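You operate a simulated robot arm through the tools that you are given. There is no shell and no other tool.

You are at the controls of a simulated robot arm. One attempt, no reset.

Task
Hook the green hose up to the pump port and start the pump.
Fine: the stopper goes on the middle of the cabinet top, the plug in the blue socket; switch on last. Set down upright: teal stopper.

The check looks at the end state, three seconds after you hand in, the way a careful person would. Anything else that was tipped, shoved, dropped, spilled or broken makes it a failure. Lids that push on must go on centred and level and be pressed home; caps that screw on are set level and turned clockwise until they are tight.

Robot
A 6-joint arm with a three-finger gripper, fixed in place. Base frame: the origin is on the floor under the middle of its stand, x ahead of it, y to its left, z up; the work surface is at about z = 0.85. Readings come in m, degrees, newtons and seconds.
It reaches about 1.213 m from its shoulder. Its first joint turns from -166.0 to 166.0 degrees. Payload 4.89 kg.
The TCP is the grasp point between the finger pads, 0.03 m short of the fingertips. In the tool frame z runs along the fingers and y along their closing line. The gripper opens to 0.164 m; its body begins 0.125 m behind the TCP.
Orientation is that of the tool frame in the base frame, as [roll, pitch, yaw] about the fixed x, y, z axes, in that order (R = Rz(yaw) Ry(pitch) Rx(roll)). With the fingers straight down and closing along the base's y, the tool's x points along the base's -x, its y along +y and its z along -z.

Tools
- The arm moves only by the tool apply_moves. Its arguments are lists of equal length, an entry for each row: "slide": the shift along the tool's x, y, z in m, a list of three; "rotation": the turn, a rotation vector about the tool's x, y, z in degrees, a list of three; "grip": the opening in per cent of the stroke, from 0 (shut) to 100 (fully open). In form: {"slide": [[dx, dy, dz], ...], "rotation": [[rx, ry, rz], ...], "grip": [grip, ...]}. A call has 1 to 20 rows; each row shifts and turns the commanded pose from where the row before left it, along the tool's axes as they then stand. Each row takes 0.2 s and may step no farther than 0.05 m and 8.6 degrees from the row before; otherwise, or with a gripper value out of range, the whole call is refused. A pose out of reach is approached as far as the arm can. The call stops where the force on the tool passes 90 N (or 10 N more than at its start, if that is more) or the arm is blocked; 0.2 s more then pass. Each finger travels about 0.108 m/s and halts on what it meets, pressing with about 37 N; the grip force reading is that of the motor and also rises with nothing between the fingers. The clock runs only during rows and for 0.2 s after the last one: add rows that do not move to give the fingers time. The reply holds the time, the measured pose of the TCP, the force on the tool along the base axes, the opening and the grip force, in the units named above and with some noise, with the torque about the TCP (base axes, N m) and any sound that the robot's microphone picked up, and new pictures: "pictures" is both (left out), scene, wrist or none.
- Cameras (640 x 400 px; columns grow to the right, rows downward): "scene" is fixed at [0.2195, -0.4987, 1.5929]; the picture's right is [0.82, -0.57, 0.00], its down [-0.39, -0.55, -0.74] and it looks along [0.42, 0.61, -0.67] (base axes); focal length 232 px, centre (320, 200). "wrist" rides on the gripper at [0.076, -0.002, -0.152] in the tool frame; the picture's right is [0.02, 1.00, 0.00], its down [-0.88, 0.02, -0.47] and it looks along [-0.47, 0.01, 0.88] (tool axes); focal length 247 px, centre (320, 200). There is no depth. A picture from a camera that has moved, and an enlarged one, comes with that camera's place and axes in the base frame and with its lens.
- lift_body(by): moves the trunk up (or, below 0, down) by that many m; the arm rides with it, the base frame stays. It gives what a move gives, with no picture.
- zoom(camera, box): a new picture of the part [left, top, right, bottom] of that camera's present view, enlarged. No time passes.
- close_job(): hands the job in; it is judged then, once.

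Places have to be worked out from the pictures, the camera data and where the tool is seen. Open the gripper and draw the arm clear of the work before you hand the job in, unless the task says otherwise.

The tools are called by a JSON object that holds its "op" and its "data". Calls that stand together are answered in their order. apply_moves: Moves the arm, as the interface text tells. Its arguments: {"type":"object","properties":{"slide":{"type":"array","items":{"type":"array","items":{"type":"number"}}},"rotation":{"type":"array","items":{"type":"array","items":{"type":"number"}}},"grip":{"type":"array","items":{"type":"number"}},"pictures":{"type":"string","enum":["both","scene","wrist","none"]}},"required":["slide","rotation","grip"]} The other tools are called the same way: lift_body (by) moves the trunk up or down; zoom (camera, box) takes an enlarged picture of a part of a camera's view; close_job () hands the job in.

At the start:

```text
clock: 0.0
tool_pos: [0.5174, 0.3445, 1.371]
tcp_rot: [180.0, -0.1, 180.0]
contact_force: [-0.8, -0.7, -0.1]
ft_torque: [-0.03, -0.02, 0.03]
width: 0.1639
grip_force: 0.0
trunk travel left (down, up): [-0.15, 0.24]
```

scene: 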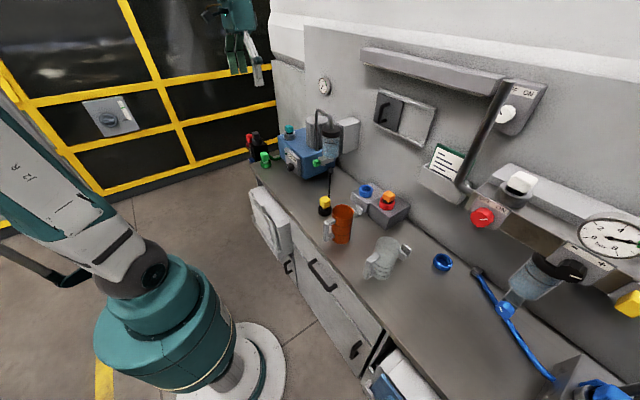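
wrist: 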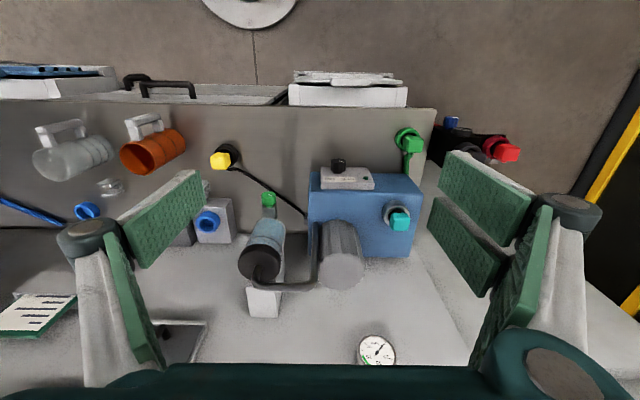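

The scene shows a blue pump with a teal stopper in its port, a green hose end at the counter's far end, a yellow plug, and a socket block with blue and orange. I'll zoom in on each area before moving.

{"op": "zoom", "data": {"camera": "scene", "box": [230, 80, 430, 205]}}

{"op": "zoom", "data": {"camera": "wrist", "box": [200, 100, 520, 300]}}

{"op": "zoom", "data": {"camera": "scene", "box": [300, 160, 460, 260]}}

{"op": "zoom", "data": {"camera": "wrist", "box": [60, 100, 300, 250]}}

```text
3.20 times, centred on (330, 142) of scene
camera zoom: at [0.2195, -0.4987, 1.5929], right [0.82, -0.57, 0.0], down [-0.39, -0.55, -0.74], along [0.42, 0.61, -0.67], focal length 744 px, centre (288, 384)
```

zoom: 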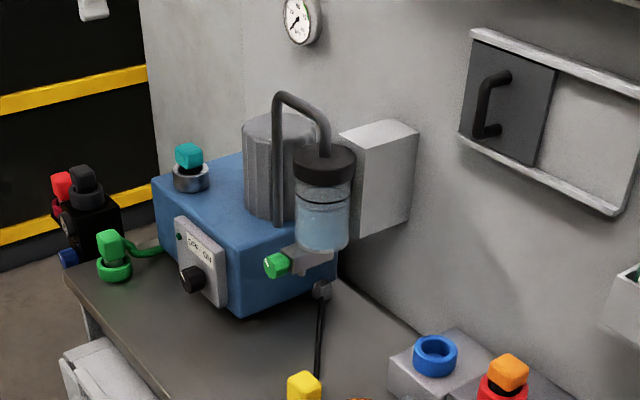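

```text
2.00 times, centred on (360, 200) of wrist
camera zoom: at [0.4407, 0.343, 1.5221], right [-0.02, 1.0, 0.0], down [0.88, 0.02, 0.47], along [0.47, 0.01, -0.88], focal length 494 px, centre (240, 200)
```

zoom: 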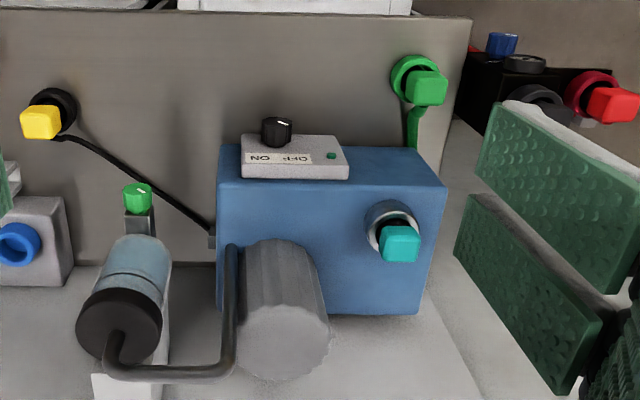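

```text
4.00 times, centred on (380, 210) of scene
camera zoom: at [0.2195, -0.4987, 1.5929], right [0.82, -0.57, 0.0], down [-0.39, -0.55, -0.74], along [0.42, 0.61, -0.67], focal length 930 px, centre (80, 160)
```

zoom: 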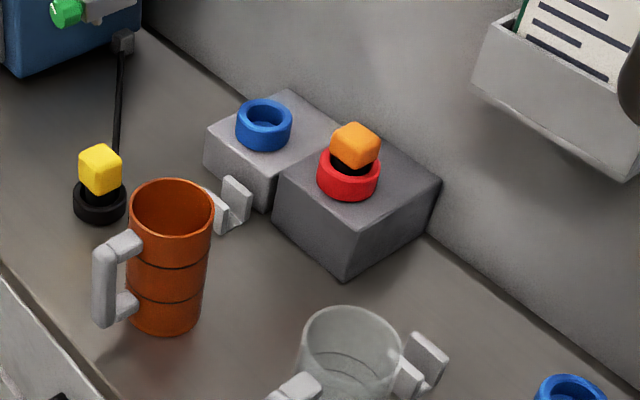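

```text
2.67 times, centred on (180, 175) of wrist
camera zoom: at [0.4407, 0.343, 1.5221], right [-0.02, 1.0, 0.0], down [0.88, 0.02, 0.47], along [0.47, 0.01, -0.88], focal length 659 px, centre (693, 267)
```

zoom: 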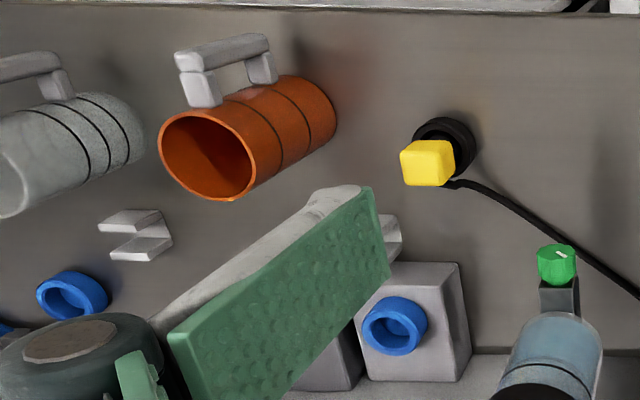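

The pump port (with the teal stopper) works out to about [0.73, 0.52, 1.03], the parked green hose end to about (0.60, 0.59), the parked yellow plug to about (0.66, 0.10) and the blue socket to about [0.83, 0.03, 0.93]. I still need to find the "cabinet", so I'll move the arm left at this safe height for another view.

{"op": "apply_moves", "data": {"slide": [[0.04, 0.04, 0], [0.04, 0.04, 0], [0.04, 0.04, 0], [0.04, 0.04, 0], [0, 0, 0]], "rotation": [[0, 0, 0], [0, 0, 0], [0, 0, 0], [0, 0, 0], [0, 0, 0]], "grip": [100, 100, 100, 100, 100]}}

```text
refused: row 1 steps farther than a row can; nothing moved
```

The diagonal step came to 0.057 m, over the 0.05 m limit. I'll repeat the move with smaller steps.

{"op": "apply_moves", "data": {"slide": [[0.03, 0.03, 0], [0.03, 0.03, 0], [0.03, 0.03, 0], [0.03, 0.03, 0], [0.03, 0.03, 0], [0, 0, 0]], "rotation": [[0, 0, 0], [0, 0, 0], [0, 0, 0], [0, 0, 0], [0, 0, 0], [0, 0, 0]], "grip": [100, 100, 100, 100, 100, 100]}}

```text
clock: 1.4
tool_pos: [0.3653, 0.4954, 1.3707]
tcp_rot: [-180.0, -0.1, 179.9]
contact_force: [-0.5, -0.1, 0.6]
ft_torque: [-0.07, -0.02, 0.04]
width: 0.164
grip_force: 0.0
trunk travel left (down, up): [-0.15, 0.24]
camera wrist: at [0.29, 0.4939, 1.5223], right [-0.02, 1.0, 0.0], down [0.88, 0.02, 0.47], along [0.47, 0.01, -0.88], focal length 247 px, centre (320, 200)
```

scene: 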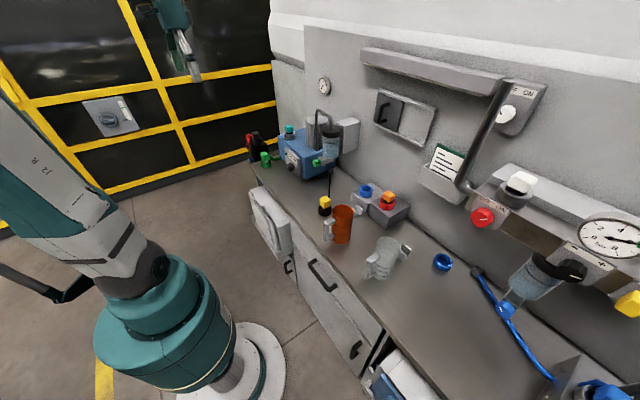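
wrist: 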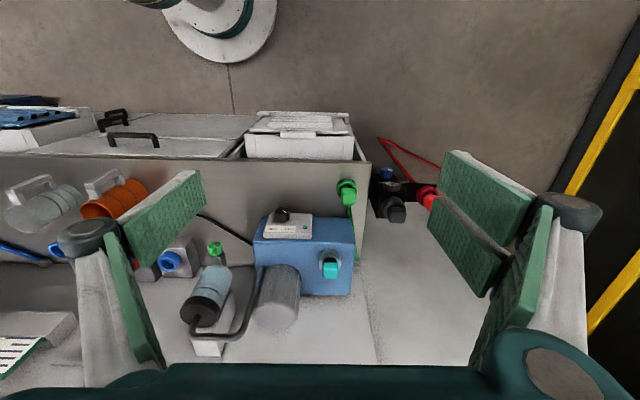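

{"op": "zoom", "data": {"camera": "wrist", "box": [180, 90, 460, 265]}}

{"op": "zoom", "data": {"camera": "scene", "box": [230, 110, 330, 172]}}

{"op": "zoom", "data": {"camera": "scene", "box": [240, 180, 440, 400]}}

{"op": "zoom", "data": {"camera": "scene", "box": [420, 130, 640, 400]}}

```text
2.29 times, centred on (320, 178) of wrist
camera zoom: at [0.29, 0.4939, 1.5223], right [-0.02, 1.0, 0.0], down [0.88, 0.02, 0.47], along [0.47, 0.01, -0.88], focal length 564 px, centre (320, 251)
```

zoom: 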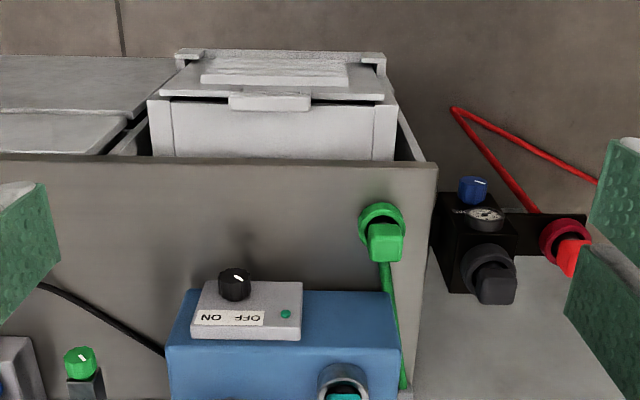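

```text
6.40 times, centred on (280, 141) of scene
camera zoom: at [0.2195, -0.4987, 1.5929], right [0.82, -0.57, 0.0], down [-0.39, -0.55, -0.74], along [0.42, 0.61, -0.67], focal length 1487 px, centre (576, 578)
```

zoom: 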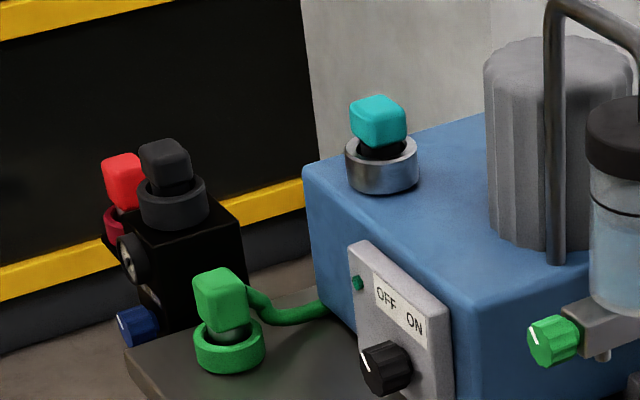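

```text
1.82 times, centred on (340, 290) of scene
camera zoom: at [0.2195, -0.4987, 1.5929], right [0.82, -0.57, 0.0], down [-0.39, -0.55, -0.74], along [0.42, 0.61, -0.67], focal length 422 px, centre (284, 36)
```

zoom: 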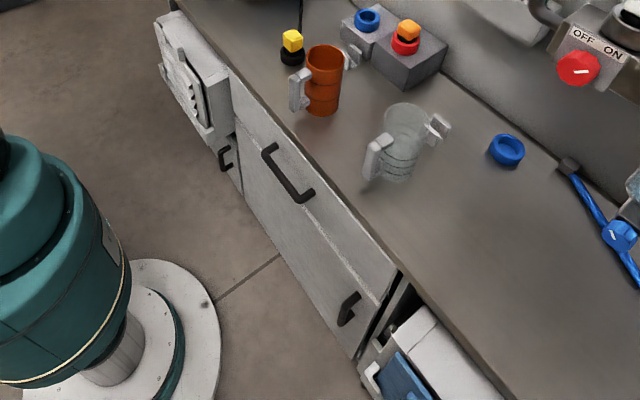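

```text
1.48 times, centred on (530, 265) of scene
camera zoom: at [0.2195, -0.4987, 1.5929], right [0.82, -0.57, 0.0], down [-0.39, -0.55, -0.74], along [0.42, 0.61, -0.67], focal length 344 px, centre (9, 104)
```

zoom: 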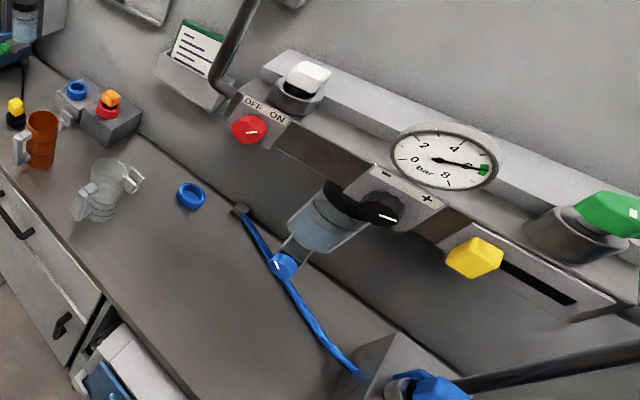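

The counter runs along the wall from about y = 0.66 to the right, with its front edge at x ≈ 0.525 and the wall at x ≈ 0.92. I'll pan right with the tool tilted up so the wrist camera shows the whole bench and anything that could be "the cabinet".

{"op": "apply_moves", "data": {"slide": [[0, -0.05, 0], [0, -0.05, 0], [0, -0.05, 0], [0, -0.05, 0], [0, -0.05, 0], [0, -0.05, 0], [0, -0.05, 0], [0, -0.05, 0], [0, 0, 0]], "rotation": [[0, -8, 0], [0, -8, 0], [0, -8, 0], [0, 0, 0], [0, 0, 0], [0, 0, 0], [0, 0, 0], [0, 0, 0], [0, 0, 0]], "grip": [100, 100, 100, 100, 100, 100, 100, 100, 100]}}

```text
clock: 3.4
tool_pos: [0.3671, 0.0947, 1.3702]
tcp_rot: [-180.0, 24.0, -179.9]
contact_force: [0.0, -0.1, 0.4]
ft_torque: [-0.08, -0.05, -0.04]
width: 0.1639
grip_force: 0.0
trunk travel left (down, up): [-0.15, 0.24]
camera wrist: at [0.2351, 0.0933, 1.4789], right [-0.02, 1.0, -0.01], down [0.61, 0.02, 0.79], along [0.79, 0.01, -0.61], focal length 247 px, centre (320, 200)
```

scene: 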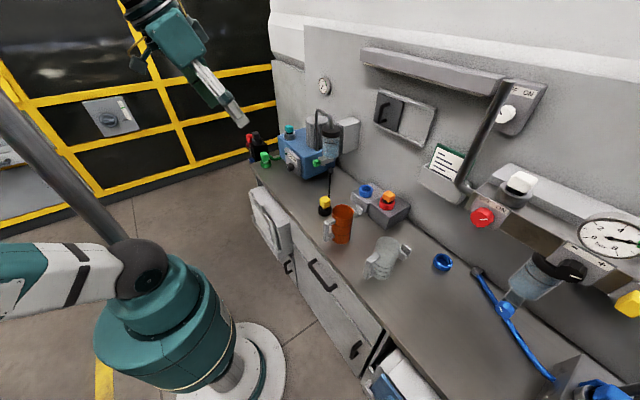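
wrist: 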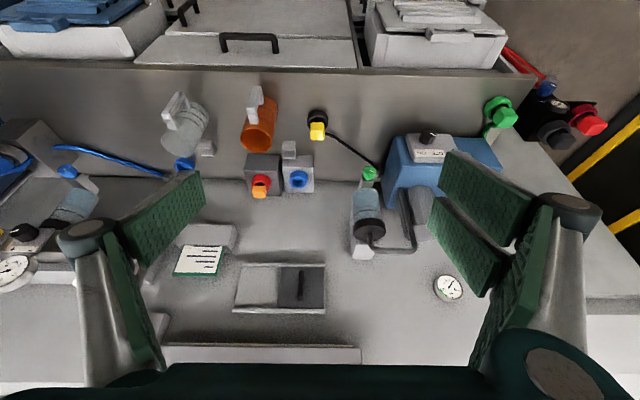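

The upside-down view shows drawers and doors under the counter, so the worktop itself looks like the "cabinet top". I'll pan farther right to find where it ends and what is there.

{"op": "apply_moves", "data": {"slide": [[0, -0.05, 0], [0, -0.05, 0], [0, -0.05, 0], [0, -0.05, 0], [0, -0.05, 0], [0, -0.05, 0], [0, -0.05, 0], [0, -0.05, 0], [0, 0, 0]], "rotation": [[0, 0, 0], [0, 0, 0], [0, 0, 0], [0, 0, 0], [0, 0, 0], [0, 0, 0], [0, 0, 0], [0, 0, 0], [0, 0, 0]], "grip": [100, 100, 100, 100, 100, 100, 100, 100, 100]}}

```text
clock: 5.6
tool_pos: [0.4144, -0.2412, 1.3672]
tcp_rot: [180.0, 23.9, -170.0]
contact_force: [0.9, -1.0, 0.0]
ft_torque: [0.19, 0.07, 0.07]
width: 0.1639
grip_force: 0.1
trunk travel left (down, up): [-0.15, 0.24]
stopped in row 9: the arm was blocked; the commanded pose is now the measured one
camera wrist: at [0.2857, -0.2659, 1.4754], right [-0.2, 0.98, -0.01], down [0.6, 0.13, 0.79], along [0.78, 0.15, -0.61], focal length 247 px, centre (320, 200)
```

scene: 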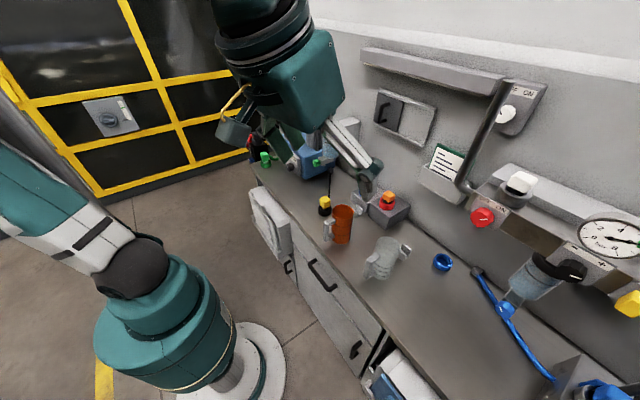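
wrist: 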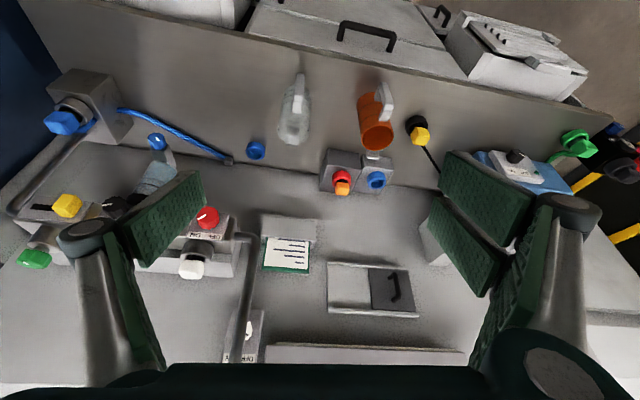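

The arm stopped at some limit with no contact force. The counter ends near y ≈ -0.9. I'll zoom in on the white units at the counter front and on the sockets and pump from here.

{"op": "zoom", "data": {"camera": "wrist", "box": [400, 0, 640, 150]}}

{"op": "zoom", "data": {"camera": "wrist", "box": [220, 60, 460, 210]}}

{"op": "zoom", "data": {"camera": "wrist", "box": [0, 0, 240, 150]}}

{"op": "zoom", "data": {"camera": "scene", "box": [230, 170, 310, 290]}}

```text
2.67 times, centred on (520, 75) of wrist
camera zoom: at [0.2857, -0.2659, 1.4754], right [-0.2, 0.98, -0.01], down [0.6, 0.13, 0.79], along [0.78, 0.15, -0.61], focal length 659 px, centre (-213, 533)
```

zoom: 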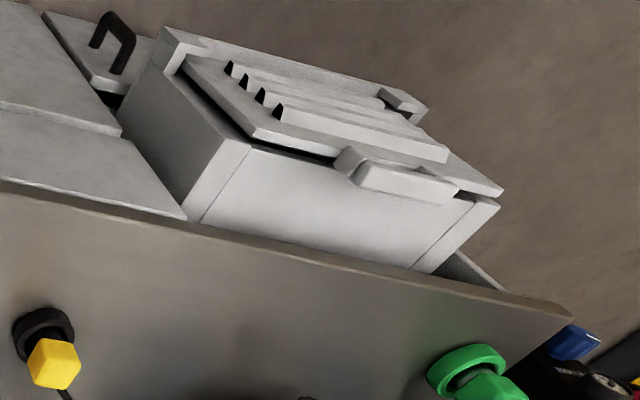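

```text
2.67 times, centred on (340, 135) of wrist
camera zoom: at [0.2857, -0.2659, 1.4754], right [-0.2, 0.98, -0.01], down [0.6, 0.13, 0.79], along [0.78, 0.15, -0.61], focal length 659 px, centre (267, 373)
```

zoom: 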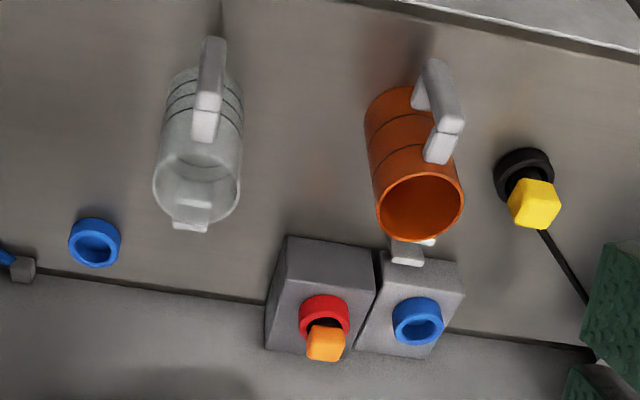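

```text
2.67 times, centred on (120, 75) of wrist
camera zoom: at [0.2857, -0.2659, 1.4754], right [-0.2, 0.98, -0.01], down [0.6, 0.13, 0.79], along [0.78, 0.15, -0.61], focal length 659 px, centre (853, 533)
```

zoom: 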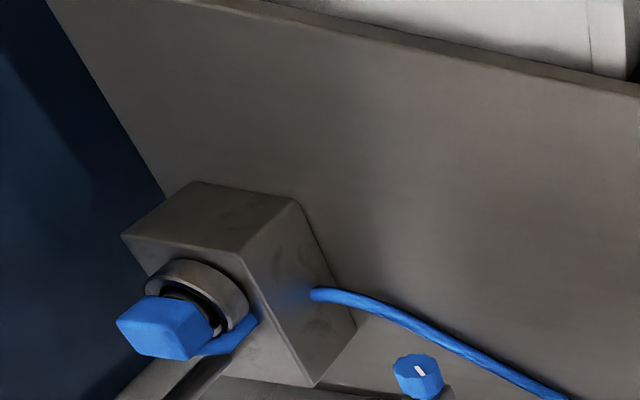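

```text
3.33 times, centred on (270, 230) of scene
camera zoom: at [0.2195, -0.4987, 1.5929], right [0.82, -0.57, 0.0], down [-0.39, -0.55, -0.74], along [0.42, 0.61, -0.67], focal length 775 px, centre (487, 100)
```

zoom: 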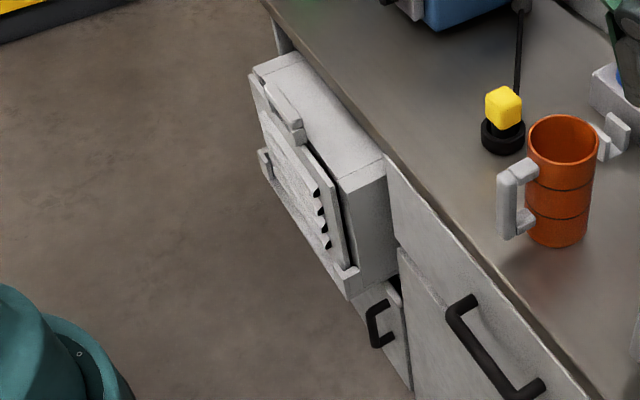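

The worktop spans y ≈ 0.66 to -0.85 and x ≈ 0.525 to 0.92, so its middle is about (0.72, -0.10). That spot lies between the orange mug, the clear mug and the socket blocks. I'll return to a straight-down pose and move toward the pump to look at it closely.

{"op": "apply_moves", "data": {"slide": [[0, 0.05, 0], [0, 0.05, 0], [0, 0.05, 0], [0, 0.05, 0], [0, 0.05, 0], [0, 0.05, 0], [0, 0.05, 0], [-0.03, 0.04, 0], [-0.03, 0.04, 0], [-0.03, 0.04, 0], [-0.03, 0.04, 0], [-0.03, 0.04, 0], [-0.03, 0.04, 0], [-0.02, 0.04, 0], [0, 0.04, 0], [0, 0.03, 0], [0, 0, 0]], "rotation": [[0, 7.97, 0], [0, 7.97, 0], [0, 7.97, 0], [0, 0, 5], [0, 0, 5], [0, 0, 0], [0, 0, 0], [0, 0, 0], [0, 0, 0], [0, 0, 0], [0, 0, 0], [0, 0, 0], [0, 0, 0], [0, 0, 0], [0, 0, 0], [0, 0, 0], [0, 0, 0]], "grip": [100, 100, 100, 100, 100, 100, 100, 100, 100, 100, 100, 100, 100, 100, 100, 100, 100]}}

```text
clock: 9.2
tool_pos: [0.577, 0.4545, 1.3678]
tcp_rot: [-180.0, 0.0, 179.9]
contact_force: [0.3, -0.4, -0.6]
ft_torque: [-0.1, 0.01, -0.01]
width: 0.1641
grip_force: 0.1
trunk travel left (down, up): [-0.15, 0.24]
camera wrist: at [0.5003, 0.4519, 1.52], right [-0.02, 1.0, 0.0], down [0.88, 0.02, 0.47], along [0.47, 0.01, -0.88], focal length 247 px, centre (320, 200)
```

scene: 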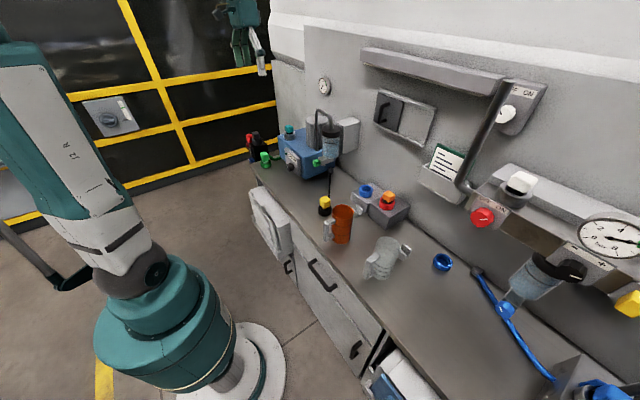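
wrist: 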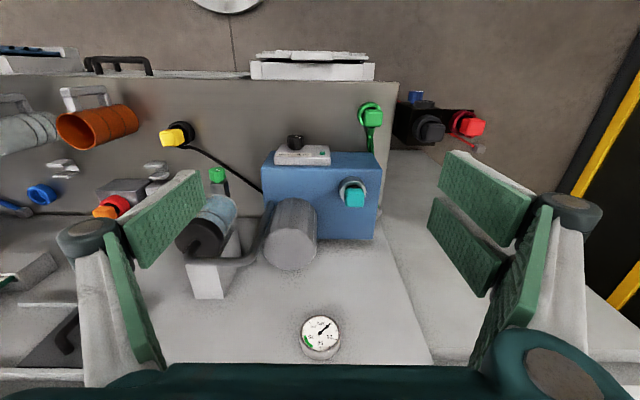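

I'll zoom in on the fingers to see how the gripper is laid out, and on the pump area from this angle.

{"op": "zoom", "data": {"camera": "wrist", "box": [40, 140, 260, 390]}}

{"op": "zoom", "data": {"camera": "wrist", "box": [400, 130, 620, 380]}}

{"op": "zoom", "data": {"camera": "wrist", "box": [250, 90, 410, 250]}}

{"op": "zoom", "data": {"camera": "scene", "box": [200, 0, 290, 100]}}

```text
1.60 times, centred on (150, 265) of wrist
camera zoom: at [0.5003, 0.4519, 1.52], right [-0.02, 1.0, 0.0], down [0.88, 0.02, 0.47], along [0.47, 0.01, -0.88], focal length 395 px, centre (592, 96)
```

zoom: 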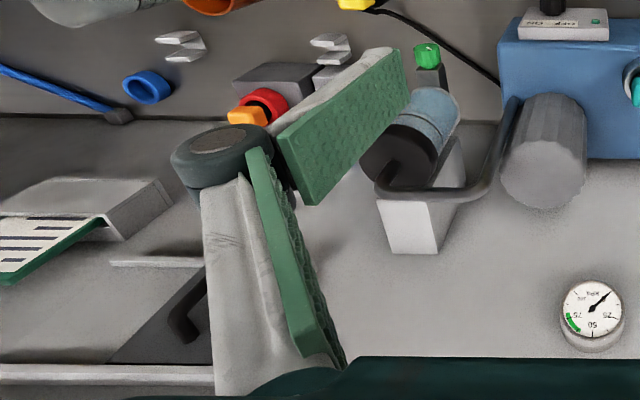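

```text
1.60 times, centred on (510, 255) of wrist
camera zoom: at [0.5003, 0.4519, 1.52], right [-0.02, 1.0, 0.0], down [0.88, 0.02, 0.47], along [0.47, 0.01, -0.88], focal length 395 px, centre (16, 112)
```

zoom: 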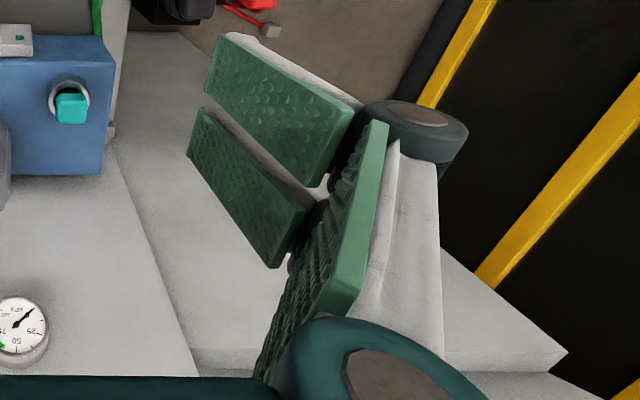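

```text
2.50 times, centred on (330, 170) of wrist
camera zoom: at [0.5003, 0.4519, 1.52], right [-0.02, 1.0, 0.0], down [0.88, 0.02, 0.47], along [0.47, 0.01, -0.88], focal length 617 px, centre (295, 275)
```

zoom: 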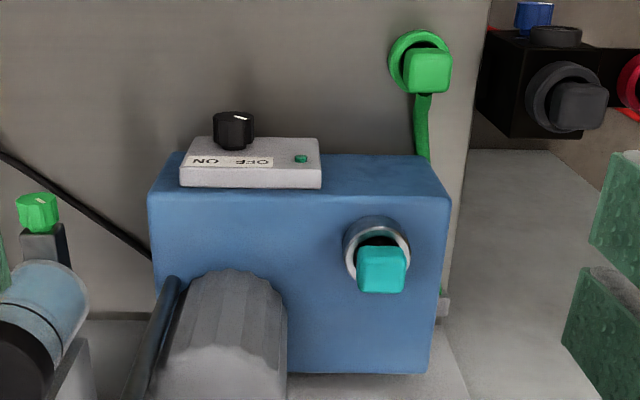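

```text
4.00 times, centred on (245, 50) of scene
camera zoom: at [0.2195, -0.4987, 1.5929], right [0.82, -0.57, 0.0], down [-0.39, -0.55, -0.74], along [0.42, 0.61, -0.67], focal length 930 px, centre (620, 800)
```

zoom: 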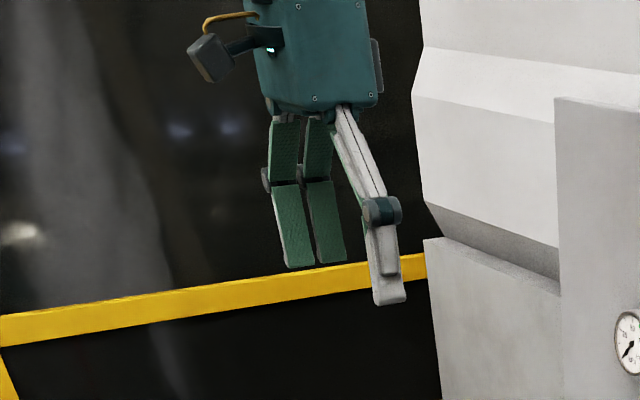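

The gripper has one finger on the -y side and two side by side on the +y side. I place the port at about (0.74, 0.53), with the ring top near z ≈ 1.02, and the motor at (0.82, 0.39). I'll move to hover above the port at z = 1.20 with the gripper half open.

{"op": "apply_moves", "data": {"slide": [[-0.0272, 0.0126, 0.028], [-0.0272, 0.0126, 0.028], [-0.0272, 0.0126, 0.028], [-0.0272, 0.0126, 0.028], [-0.0272, 0.0126, 0.028], [-0.0272, 0.0126, 0.028], [0, 0, 0], [0, 0, 0]], "rotation": [[0, 0, 0], [0, 0, 0], [0, 0, 0], [0, 0, 0], [0, 0, 0], [0, 0, 0], [0, 0, 0], [0, 0, 0]], "grip": [80, 60, 50, 50, 50, 50, 50, 50]}}

```text
clock: 11.0
tool_pos: [0.7403, 0.5283, 1.2005]
tcp_rot: [180.0, 0.1, 179.8]
contact_force: [1.4, 0.4, -0.7]
ft_torque: [-0.09, 0.11, 0.0]
width: 0.082
grip_force: 0.2
trunk travel left (down, up): [-0.15, 0.24]
camera wrist: at [0.6644, 0.5273, 1.3517], right [-0.02, 1.0, 0.0], down [0.88, 0.02, 0.47], along [0.47, 0.01, -0.88], focal length 247 px, centre (320, 200)
```

scene: 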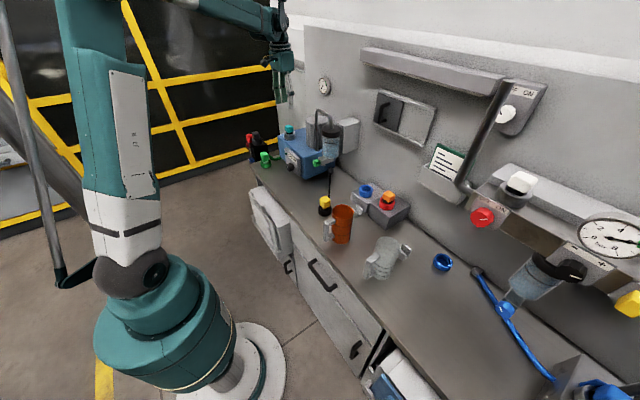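
wrist: 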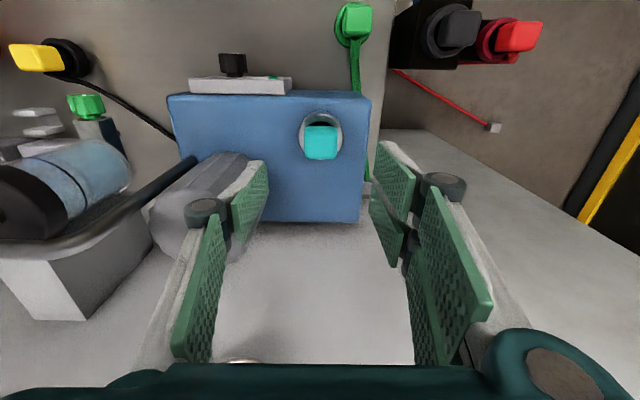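

The teal cube sits almost straight below the tool, at about (0.737, 0.530). I'll zoom in to check the cube's yaw and its clearances.

{"op": "zoom", "data": {"camera": "wrist", "box": [240, 80, 400, 180]}}

{"op": "zoom", "data": {"camera": "scene", "box": [250, 50, 330, 180]}}

```text
4.00 times, centred on (320, 130) of wrist
camera zoom: at [0.6644, 0.5273, 1.3517], right [-0.02, 1.0, 0.0], down [0.88, 0.02, 0.47], along [0.47, 0.01, -0.88], focal length 988 px, centre (320, 480)
```

zoom: 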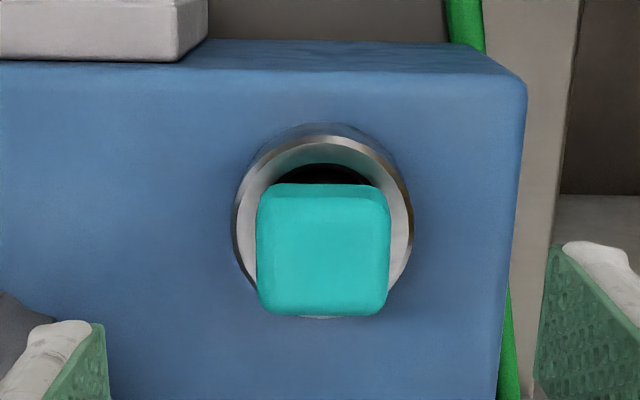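

```text
3.08 times, centred on (290, 115) of scene
camera zoom: at [0.2195, -0.4987, 1.5929], right [0.82, -0.57, 0.0], down [-0.39, -0.55, -0.74], along [0.42, 0.61, -0.67], focal length 715 px, centre (412, 462)
```

zoom: 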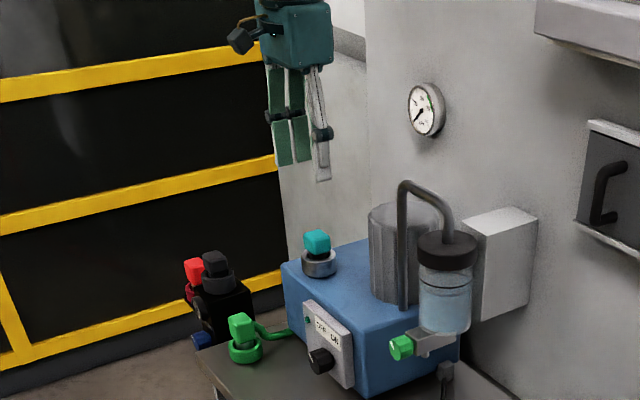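

The cube is axis-aligned and about 38 mm wide, with its top at z ≈ 1.07 above a 60 mm ring whose top is at about 1.025. I'll descend to TCP z = 1.07, which puts the tips at 1.04, still above the ring, and check before gripping.

{"op": "apply_moves", "data": {"slide": [[0, 0.001, 0.03], [0, 0, 0.03], [0, 0, 0.03], [0, 0, 0.025], [0, 0, 0.013], [0, 0, 0]], "rotation": [[0, 0, 0], [0, 0, 0], [0, 0, 0], [0, 0, 0], [0, 0, 0], [0, 0, 0]], "grip": [50, 50, 50, 50, 50, 50]}}

{"op": "zoom", "data": {"camera": "scene", "box": [250, 90, 330, 150]}}

```text
clock: 12.4
tool_pos: [0.74, 0.529, 1.0739]
tcp_rot: [-180.0, 0.2, 179.8]
contact_force: [0.2, 0.7, 0.4]
ft_torque: [-0.06, 0.06, 0.02]
width: 0.0819
grip_force: 0.1
trunk travel left (down, up): [-0.15, 0.24]
camera wrist: at [0.664, 0.5279, 1.224], right [-0.02, 1.0, 0.0], down [0.88, 0.02, 0.47], along [0.47, 0.01, -0.88], focal length 247 px, centre (320, 200)
```

scene: 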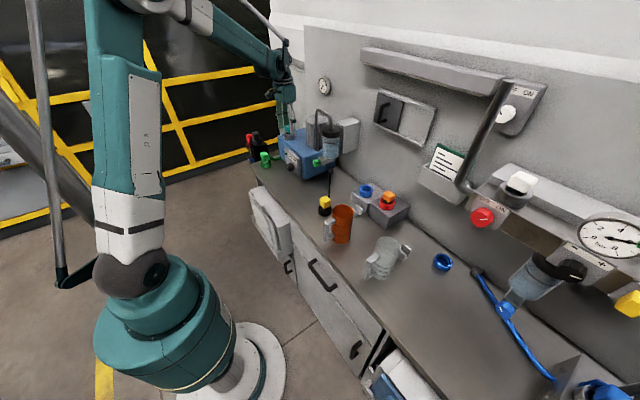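
wrist: 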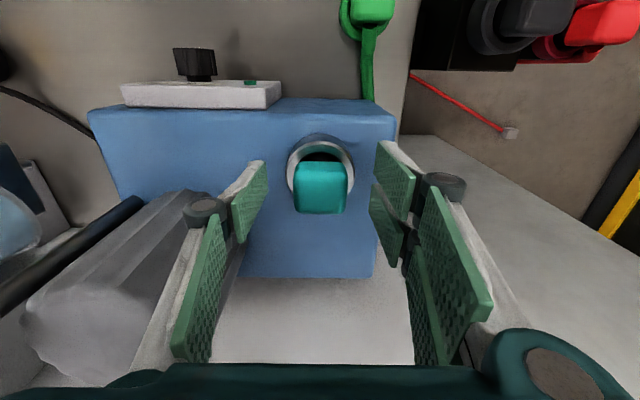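

```text
6.67 times, centred on (290, 120) of scene
camera zoom: at [0.2195, -0.4987, 1.5929], right [0.82, -0.57, 0.0], down [-0.39, -0.55, -0.74], along [0.42, 0.61, -0.67], focal length 1549 px, centre (520, 733)
```

zoom: 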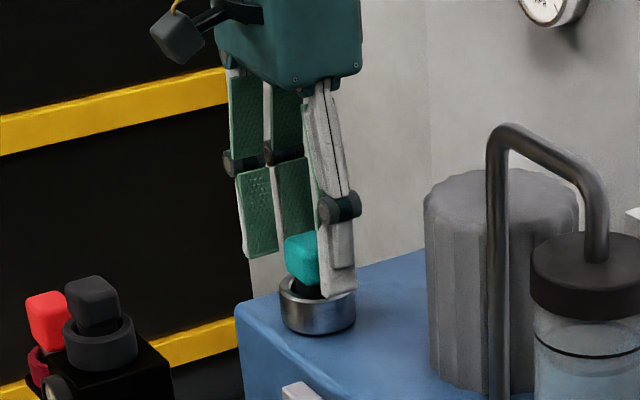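

The fingers straddle the cube with the tips level with its lower part and clear of the ring. I'll lower 4 mm and close on it.

{"op": "apply_moves", "data": {"slide": [[0, 0, 0.004], [0, 0, 0], [0, 0, 0], [0, 0, 0], [0, 0, 0]], "rotation": [[0, 0, 0], [0, 0, 0], [0, 0, 0], [0, 0, 0], [0, 0, 0]], "grip": [50, 30, 10, 10, 10]}}

{"op": "zoom", "data": {"camera": "scene", "box": [250, 90, 330, 150]}}

```text
clock: 13.6
tool_pos: [0.7402, 0.53, 1.0687]
tcp_rot: [-180.0, 0.1, 179.8]
contact_force: [0.8, 1.0, -0.7]
ft_torque: [0.0, 0.03, -0.01]
width: 0.0388
grip_force: 37.1
trunk travel left (down, up): [-0.15, 0.24]
camera wrist: at [0.6639, 0.5278, 1.2204], right [-0.02, 1.0, 0.0], down [0.88, 0.02, 0.47], along [0.47, 0.01, -0.88], focal length 247 px, centre (320, 200)
```

scene: 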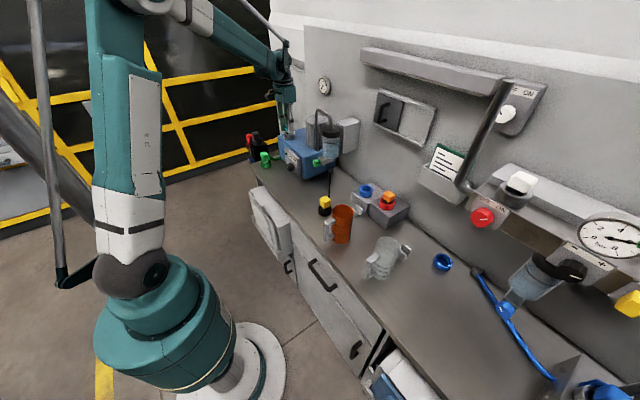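
wrist: 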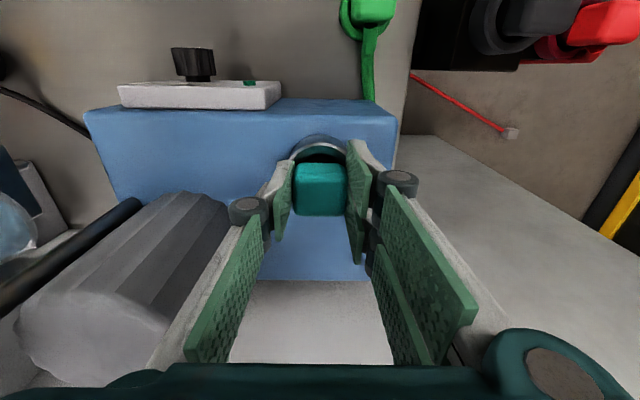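

```text
6.67 times, centred on (290, 120) of scene
camera zoom: at [0.2195, -0.4987, 1.5929], right [0.82, -0.57, 0.0], down [-0.39, -0.55, -0.74], along [0.42, 0.61, -0.67], focal length 1549 px, centre (520, 733)
```

zoom: 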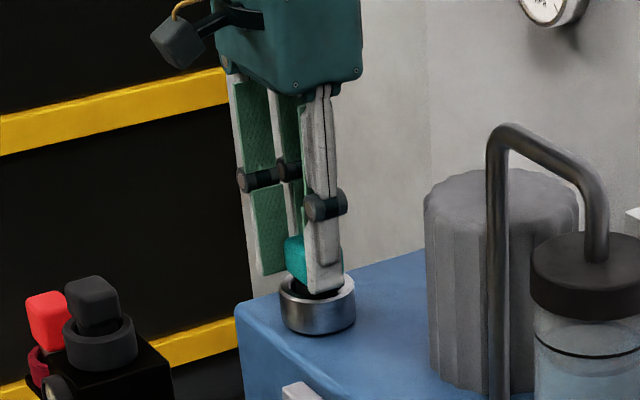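

The cube is gripped at 38.8 mm with no side load. I'll lift it straight up slowly.

{"op": "apply_moves", "data": {"slide": [[0, 0, -0.004], [0, 0, -0.006], [0, 0, -0.008], [0, 0, -0.01], [0, 0, -0.015], [0, 0, -0.015], [0, 0, -0.02], [0, 0, 0]], "rotation": [[0, 0, 0], [0, 0, 0], [0, 0, 0], [0, 0, 0], [0, 0, 0], [0, 0, 0], [0, 0, 0], [0, 0, 0]], "grip": [10, 10, 10, 10, 10, 10, 10, 10]}}

{"op": "zoom", "data": {"camera": "scene", "box": [250, 70, 330, 150]}}

```text
clock: 15.4
tool_pos: [0.74, 0.5289, 1.1475]
tcp_rot: [-180.0, 0.1, 179.9]
contact_force: [-0.7, 0.0, -0.1]
ft_torque: [0.01, -0.01, -0.01]
width: 0.0391
grip_force: 37.7
trunk travel left (down, up): [-0.15, 0.24]
camera wrist: at [0.664, 0.5277, 1.2983], right [-0.02, 1.0, 0.0], down [0.88, 0.02, 0.47], along [0.47, 0.01, -0.88], focal length 247 px, centre (320, 200)
```

scene: 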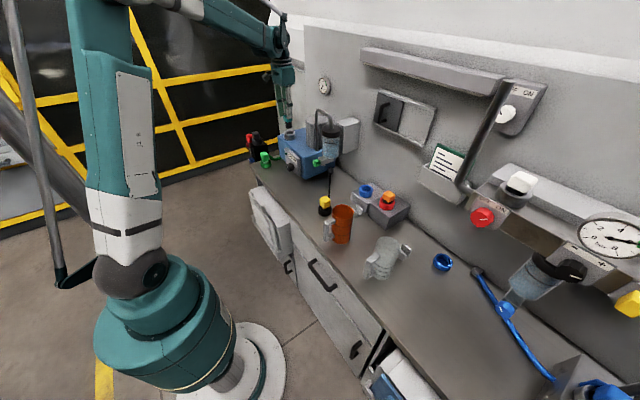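
wrist: 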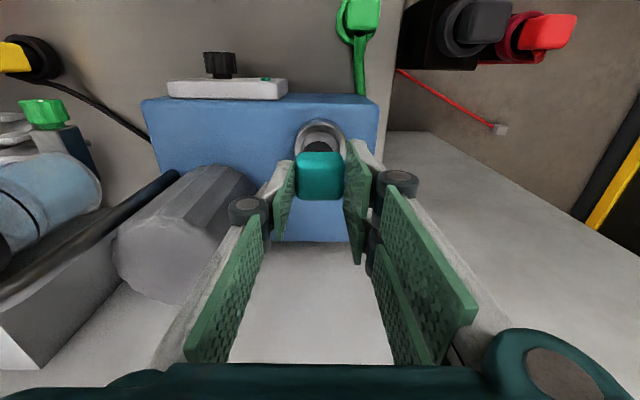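

```text
5.00 times, centred on (290, 110) of scene
camera zoom: at [0.2195, -0.4987, 1.5929], right [0.82, -0.57, 0.0], down [-0.39, -0.55, -0.74], along [0.42, 0.61, -0.67], focal length 1162 px, centre (470, 650)
```

zoom: 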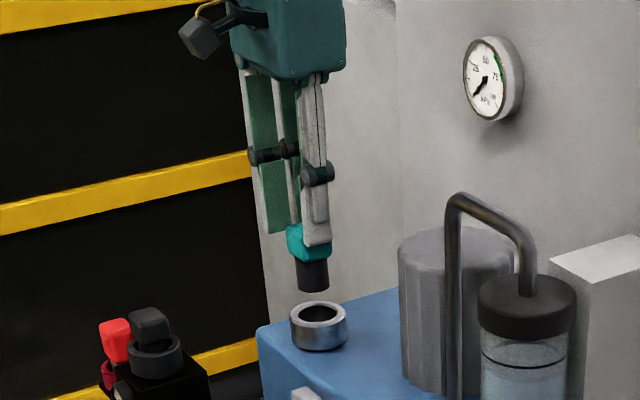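

The stopper is out: a cube on a dark stem, with the stem bottom about 0.08 m below the TCP. I'll back off from the wall, raise, and carry it right toward the middle of the worktop.

{"op": "apply_moves", "data": {"slide": [[0, 0, -0.03], [0.02, 0, -0.03], [0.04, 0, -0.015], [0.04, 0, 0], [0.04, 0, 0], [0, -0.05, 0], [0, -0.05, 0], [0, -0.05, 0], [0, -0.05, 0], [0, -0.05, 0], [0, -0.05, 0], [0, -0.05, 0], [0, -0.05, 0], [0, -0.05, 0], [0, -0.05, 0], [0, -0.05, 0], [0, -0.05, 0], [0, -0.05, 0], [0, 0, 0]], "rotation": [[0, 0, 0], [0, 0, 0], [0, 0, 0], [0, 0, 0], [0, 0, 0], [0, 0, 0], [0, 0, 0], [0, 0, 0], [0, 0, 0], [0, 0, 0], [0, 0, 0], [0, 0, 0], [0, 0, 0], [0, 0, 0], [0, 0, 0], [0, 0, 0], [0, 0, 0], [0, 0, 0], [0, 0, 0]], "grip": [10, 10, 10, 10, 10, 10, 10, 10, 10, 10, 10, 10, 10, 10, 10, 10, 10, 10, 10]}}

```text
clock: 19.4
tool_pos: [0.5973, -0.121, 1.2223]
tcp_rot: [180.0, 0.1, 179.8]
contact_force: [0.5, -0.2, -0.3]
ft_torque: [-0.02, 0.03, 0.02]
width: 0.0391
grip_force: 36.7
trunk travel left (down, up): [-0.15, 0.24]
camera wrist: at [0.5208, -0.1221, 1.3735], right [-0.02, 1.0, 0.0], down [0.88, 0.02, 0.47], along [0.47, 0.01, -0.88], focal length 247 px, centre (320, 200)
```

scene: 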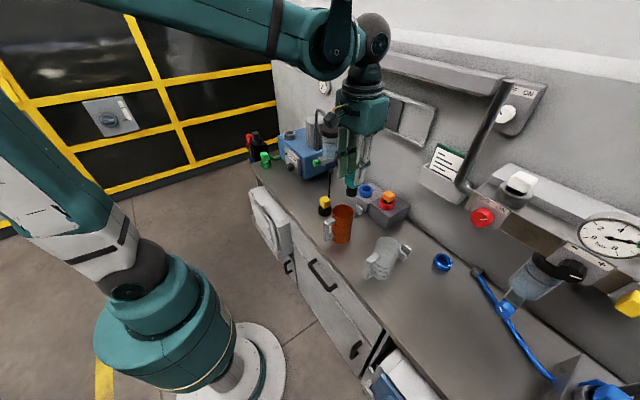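
wrist: 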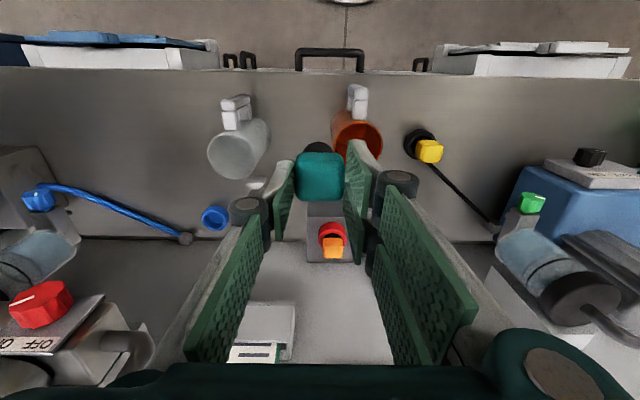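

The camera is now over the middle of the worktop. I'll zoom in on the area around the mugs and sockets to choose a clear spot.

{"op": "zoom", "data": {"camera": "wrist", "box": [180, 60, 460, 235]}}

{"op": "zoom", "data": {"camera": "scene", "box": [300, 160, 460, 300]}}

```text
2.29 times, centred on (320, 148) of wrist
camera zoom: at [0.5208, -0.1221, 1.3735], right [-0.02, 1.0, 0.0], down [0.88, 0.02, 0.47], along [0.47, 0.01, -0.88], focal length 564 px, centre (320, 320)
```

zoom: 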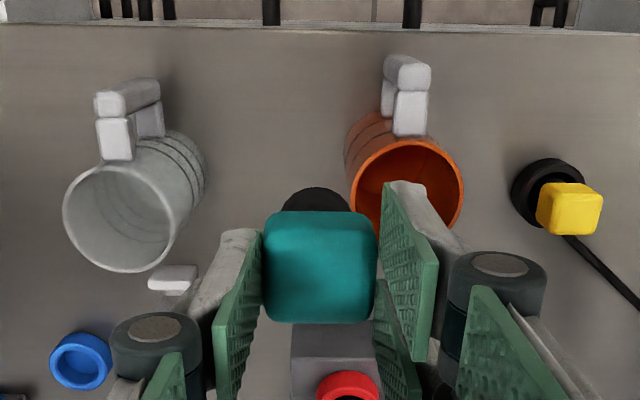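

```text
2.86 times, centred on (380, 230) of scene
camera zoom: at [0.2195, -0.4987, 1.5929], right [0.82, -0.57, 0.0], down [-0.39, -0.55, -0.74], along [0.42, 0.61, -0.67], focal length 664 px, centre (149, 114)
```

zoom: 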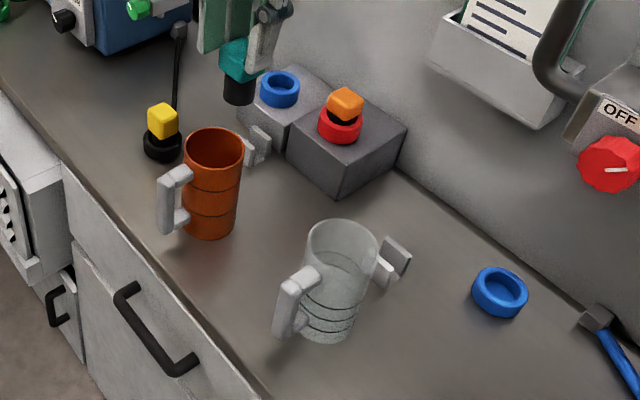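

The stopper's planned spot is (0.728, -0.115), about 2 cm from the worktop's middle. It is clear of the orange mug at (0.63, -0.06), the red block with its front at x ≈ 0.80, and the clear mug at (0.65, -0.27). I'll move over it and descend to TCP z = 1.0.

{"op": "apply_moves", "data": {"slide": [[-0.0436, 0.002, 0], [-0.0436, 0.002, 0], [-0.0436, 0.002, 0], [0, 0, 0.045], [0, 0, 0.045], [0, 0, 0.045], [0, 0, 0.045], [0, 0, 0.042], [0, 0, 0]], "rotation": [[0, 0, 0], [0, 0, 0], [0, 0, 0], [0, 0, 0], [0, 0, 0], [0, 0, 0], [0, 0, 0], [0, 0, 0], [0, 0, 0]], "grip": [10, 10, 10, 10, 10, 10, 10, 10, 10]}}

{"op": "zoom", "data": {"camera": "scene", "box": [300, 150, 460, 290]}}

{"op": "zoom", "data": {"camera": "wrist", "box": [120, 60, 520, 310]}}

```text
clock: 21.4
tool_pos: [0.7292, -0.1144, 0.998]
tcp_rot: [179.9, 0.1, 179.8]
contact_force: [0.2, 0.7, -0.6]
ft_torque: [0.0, 0.06, 0.0]
width: 0.0393
grip_force: 37.1
trunk travel left (down, up): [-0.15, 0.24]
camera wrist: at [0.653, -0.1169, 1.1507], right [-0.02, 1.0, 0.0], down [0.88, 0.02, 0.47], along [0.47, 0.01, -0.88], focal length 247 px, centre (320, 200)
```

scene: 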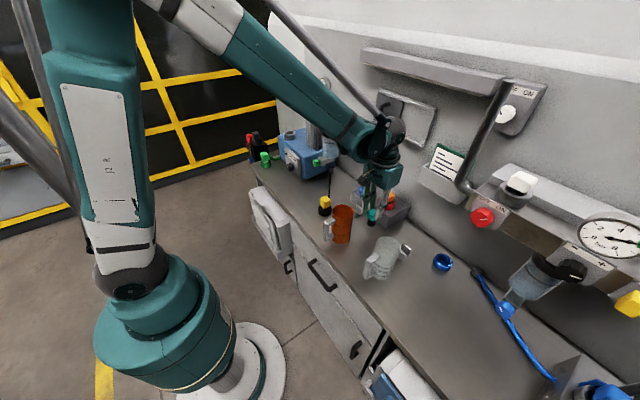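
wrist: 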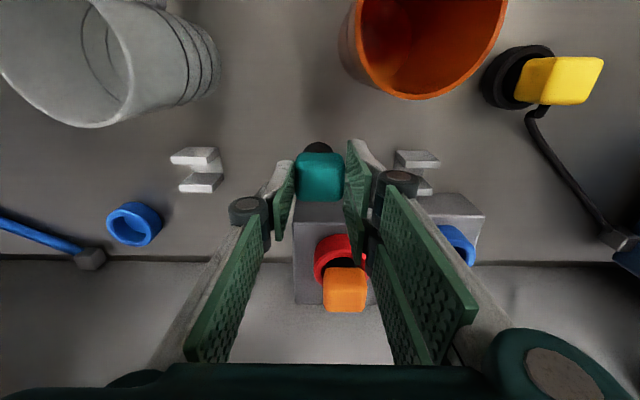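

```text
2.86 times, centred on (380, 220) of scene
camera zoom: at [0.2195, -0.4987, 1.5929], right [0.82, -0.57, 0.0], down [-0.39, -0.55, -0.74], along [0.42, 0.61, -0.67], focal length 664 px, centre (149, 143)
```

zoom: 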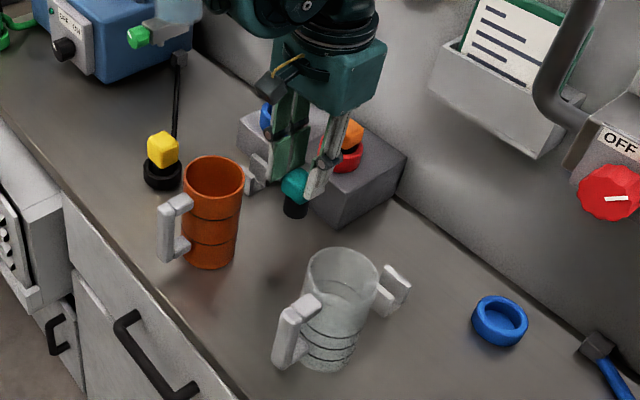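

```text
1.60 times, centred on (320, 185) of wrist
camera zoom: at [0.653, -0.1169, 1.1507], right [-0.02, 1.0, 0.0], down [0.88, 0.02, 0.47], along [0.47, 0.01, -0.88], focal length 395 px, centre (320, 224)
```

zoom: 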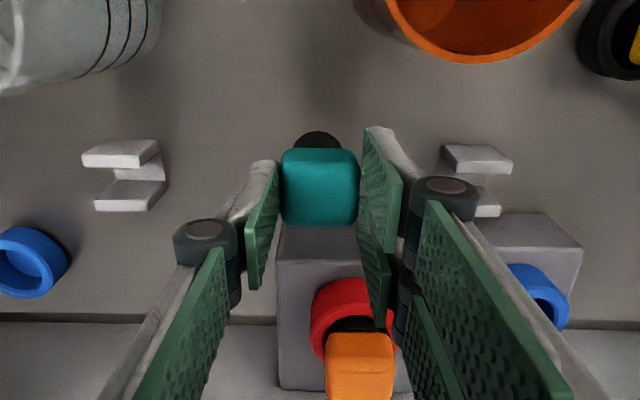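

Two small white C-shaped brackets stand about 11 cm to either side of the spot, and it is clear below. I'll lower to just above the expected contact, at TCP ≈ 0.94.

{"op": "apply_moves", "data": {"slide": [[0, 0, 0.025], [0, 0, 0.02], [0, 0, 0.008], [0, 0, 0.004], [0, 0, 0]], "rotation": [[0, 0, 0], [0, 0, 0], [0, 0, 0], [0, 0, 0], [0, 0, 0]], "grip": [10, 10, 10, 10, 10]}}

{"op": "zoom", "data": {"camera": "scene", "box": [340, 180, 420, 240]}}

```text
clock: 22.6
tool_pos: [0.729, -0.1158, 0.9429]
tcp_rot: [179.9, 0.1, 179.8]
contact_force: [0.9, 0.6, -0.8]
ft_torque: [-0.02, 0.02, 0.02]
width: 0.0391
grip_force: 36.8
trunk travel left (down, up): [-0.15, 0.24]
camera wrist: at [0.6526, -0.1167, 1.094], right [-0.02, 1.0, 0.0], down [0.88, 0.02, 0.47], along [0.47, 0.01, -0.88], focal length 247 px, centre (320, 200)
```

scene: 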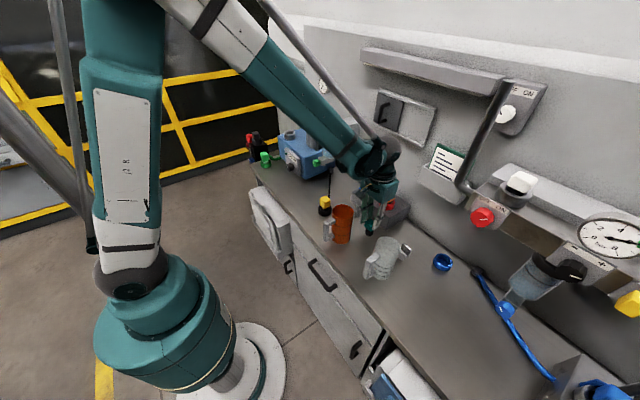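
wrist: 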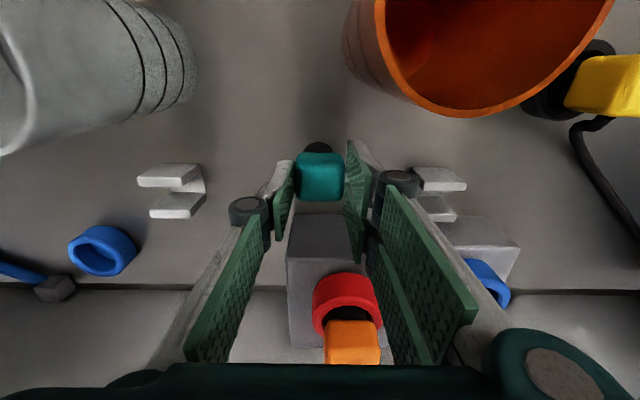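

```text
6.67 times, centred on (380, 210) of scene
camera zoom: at [0.2195, -0.4987, 1.5929], right [0.82, -0.57, 0.0], down [-0.39, -0.55, -0.74], along [0.42, 0.61, -0.67], focal length 1549 px, centre (-80, 133)
```

zoom: 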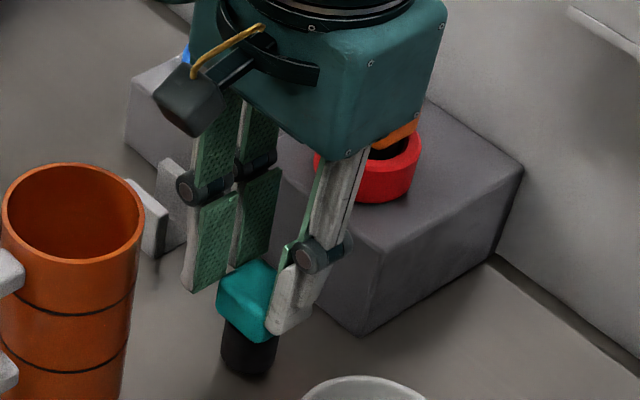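

No contact yet. I'll lower in small steps and watch the force.

{"op": "apply_moves", "data": {"slide": [[0, 0, 0.002], [0, 0, 0.002], [0, 0, 0.002], [0, 0, 0]], "rotation": [[0, 0, 0], [0, 0, 0], [0, 0, 0], [0, 0, 0]], "grip": [10, 10, 10, 10], "pictures": "none"}}

{"op": "zoom", "data": {"camera": "scene", "box": [340, 200, 400, 245]}}

```text
clock: 23.6
tool_pos: [0.7281, -0.1146, 0.9363]
tcp_rot: [180.0, 0.2, 179.8]
contact_force: [-0.2, -0.5, -0.7]
ft_torque: [0.0, 0.01, -0.02]
width: 0.039
grip_force: 36.6
trunk travel left (down, up): [-0.15, 0.24]
```

```text
8.89 times, centred on (370, 222) of scene
camera zoom: at [0.2195, -0.4987, 1.5929], right [0.82, -0.57, 0.0], down [-0.39, -0.55, -0.74], along [0.42, 0.61, -0.67], focal length 2066 px, centre (-124, 0)
```

zoom: 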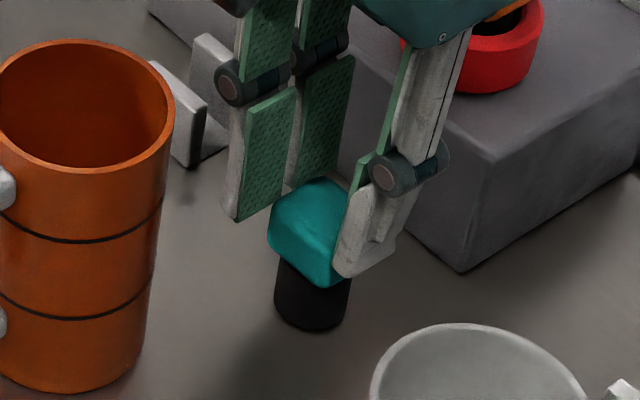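

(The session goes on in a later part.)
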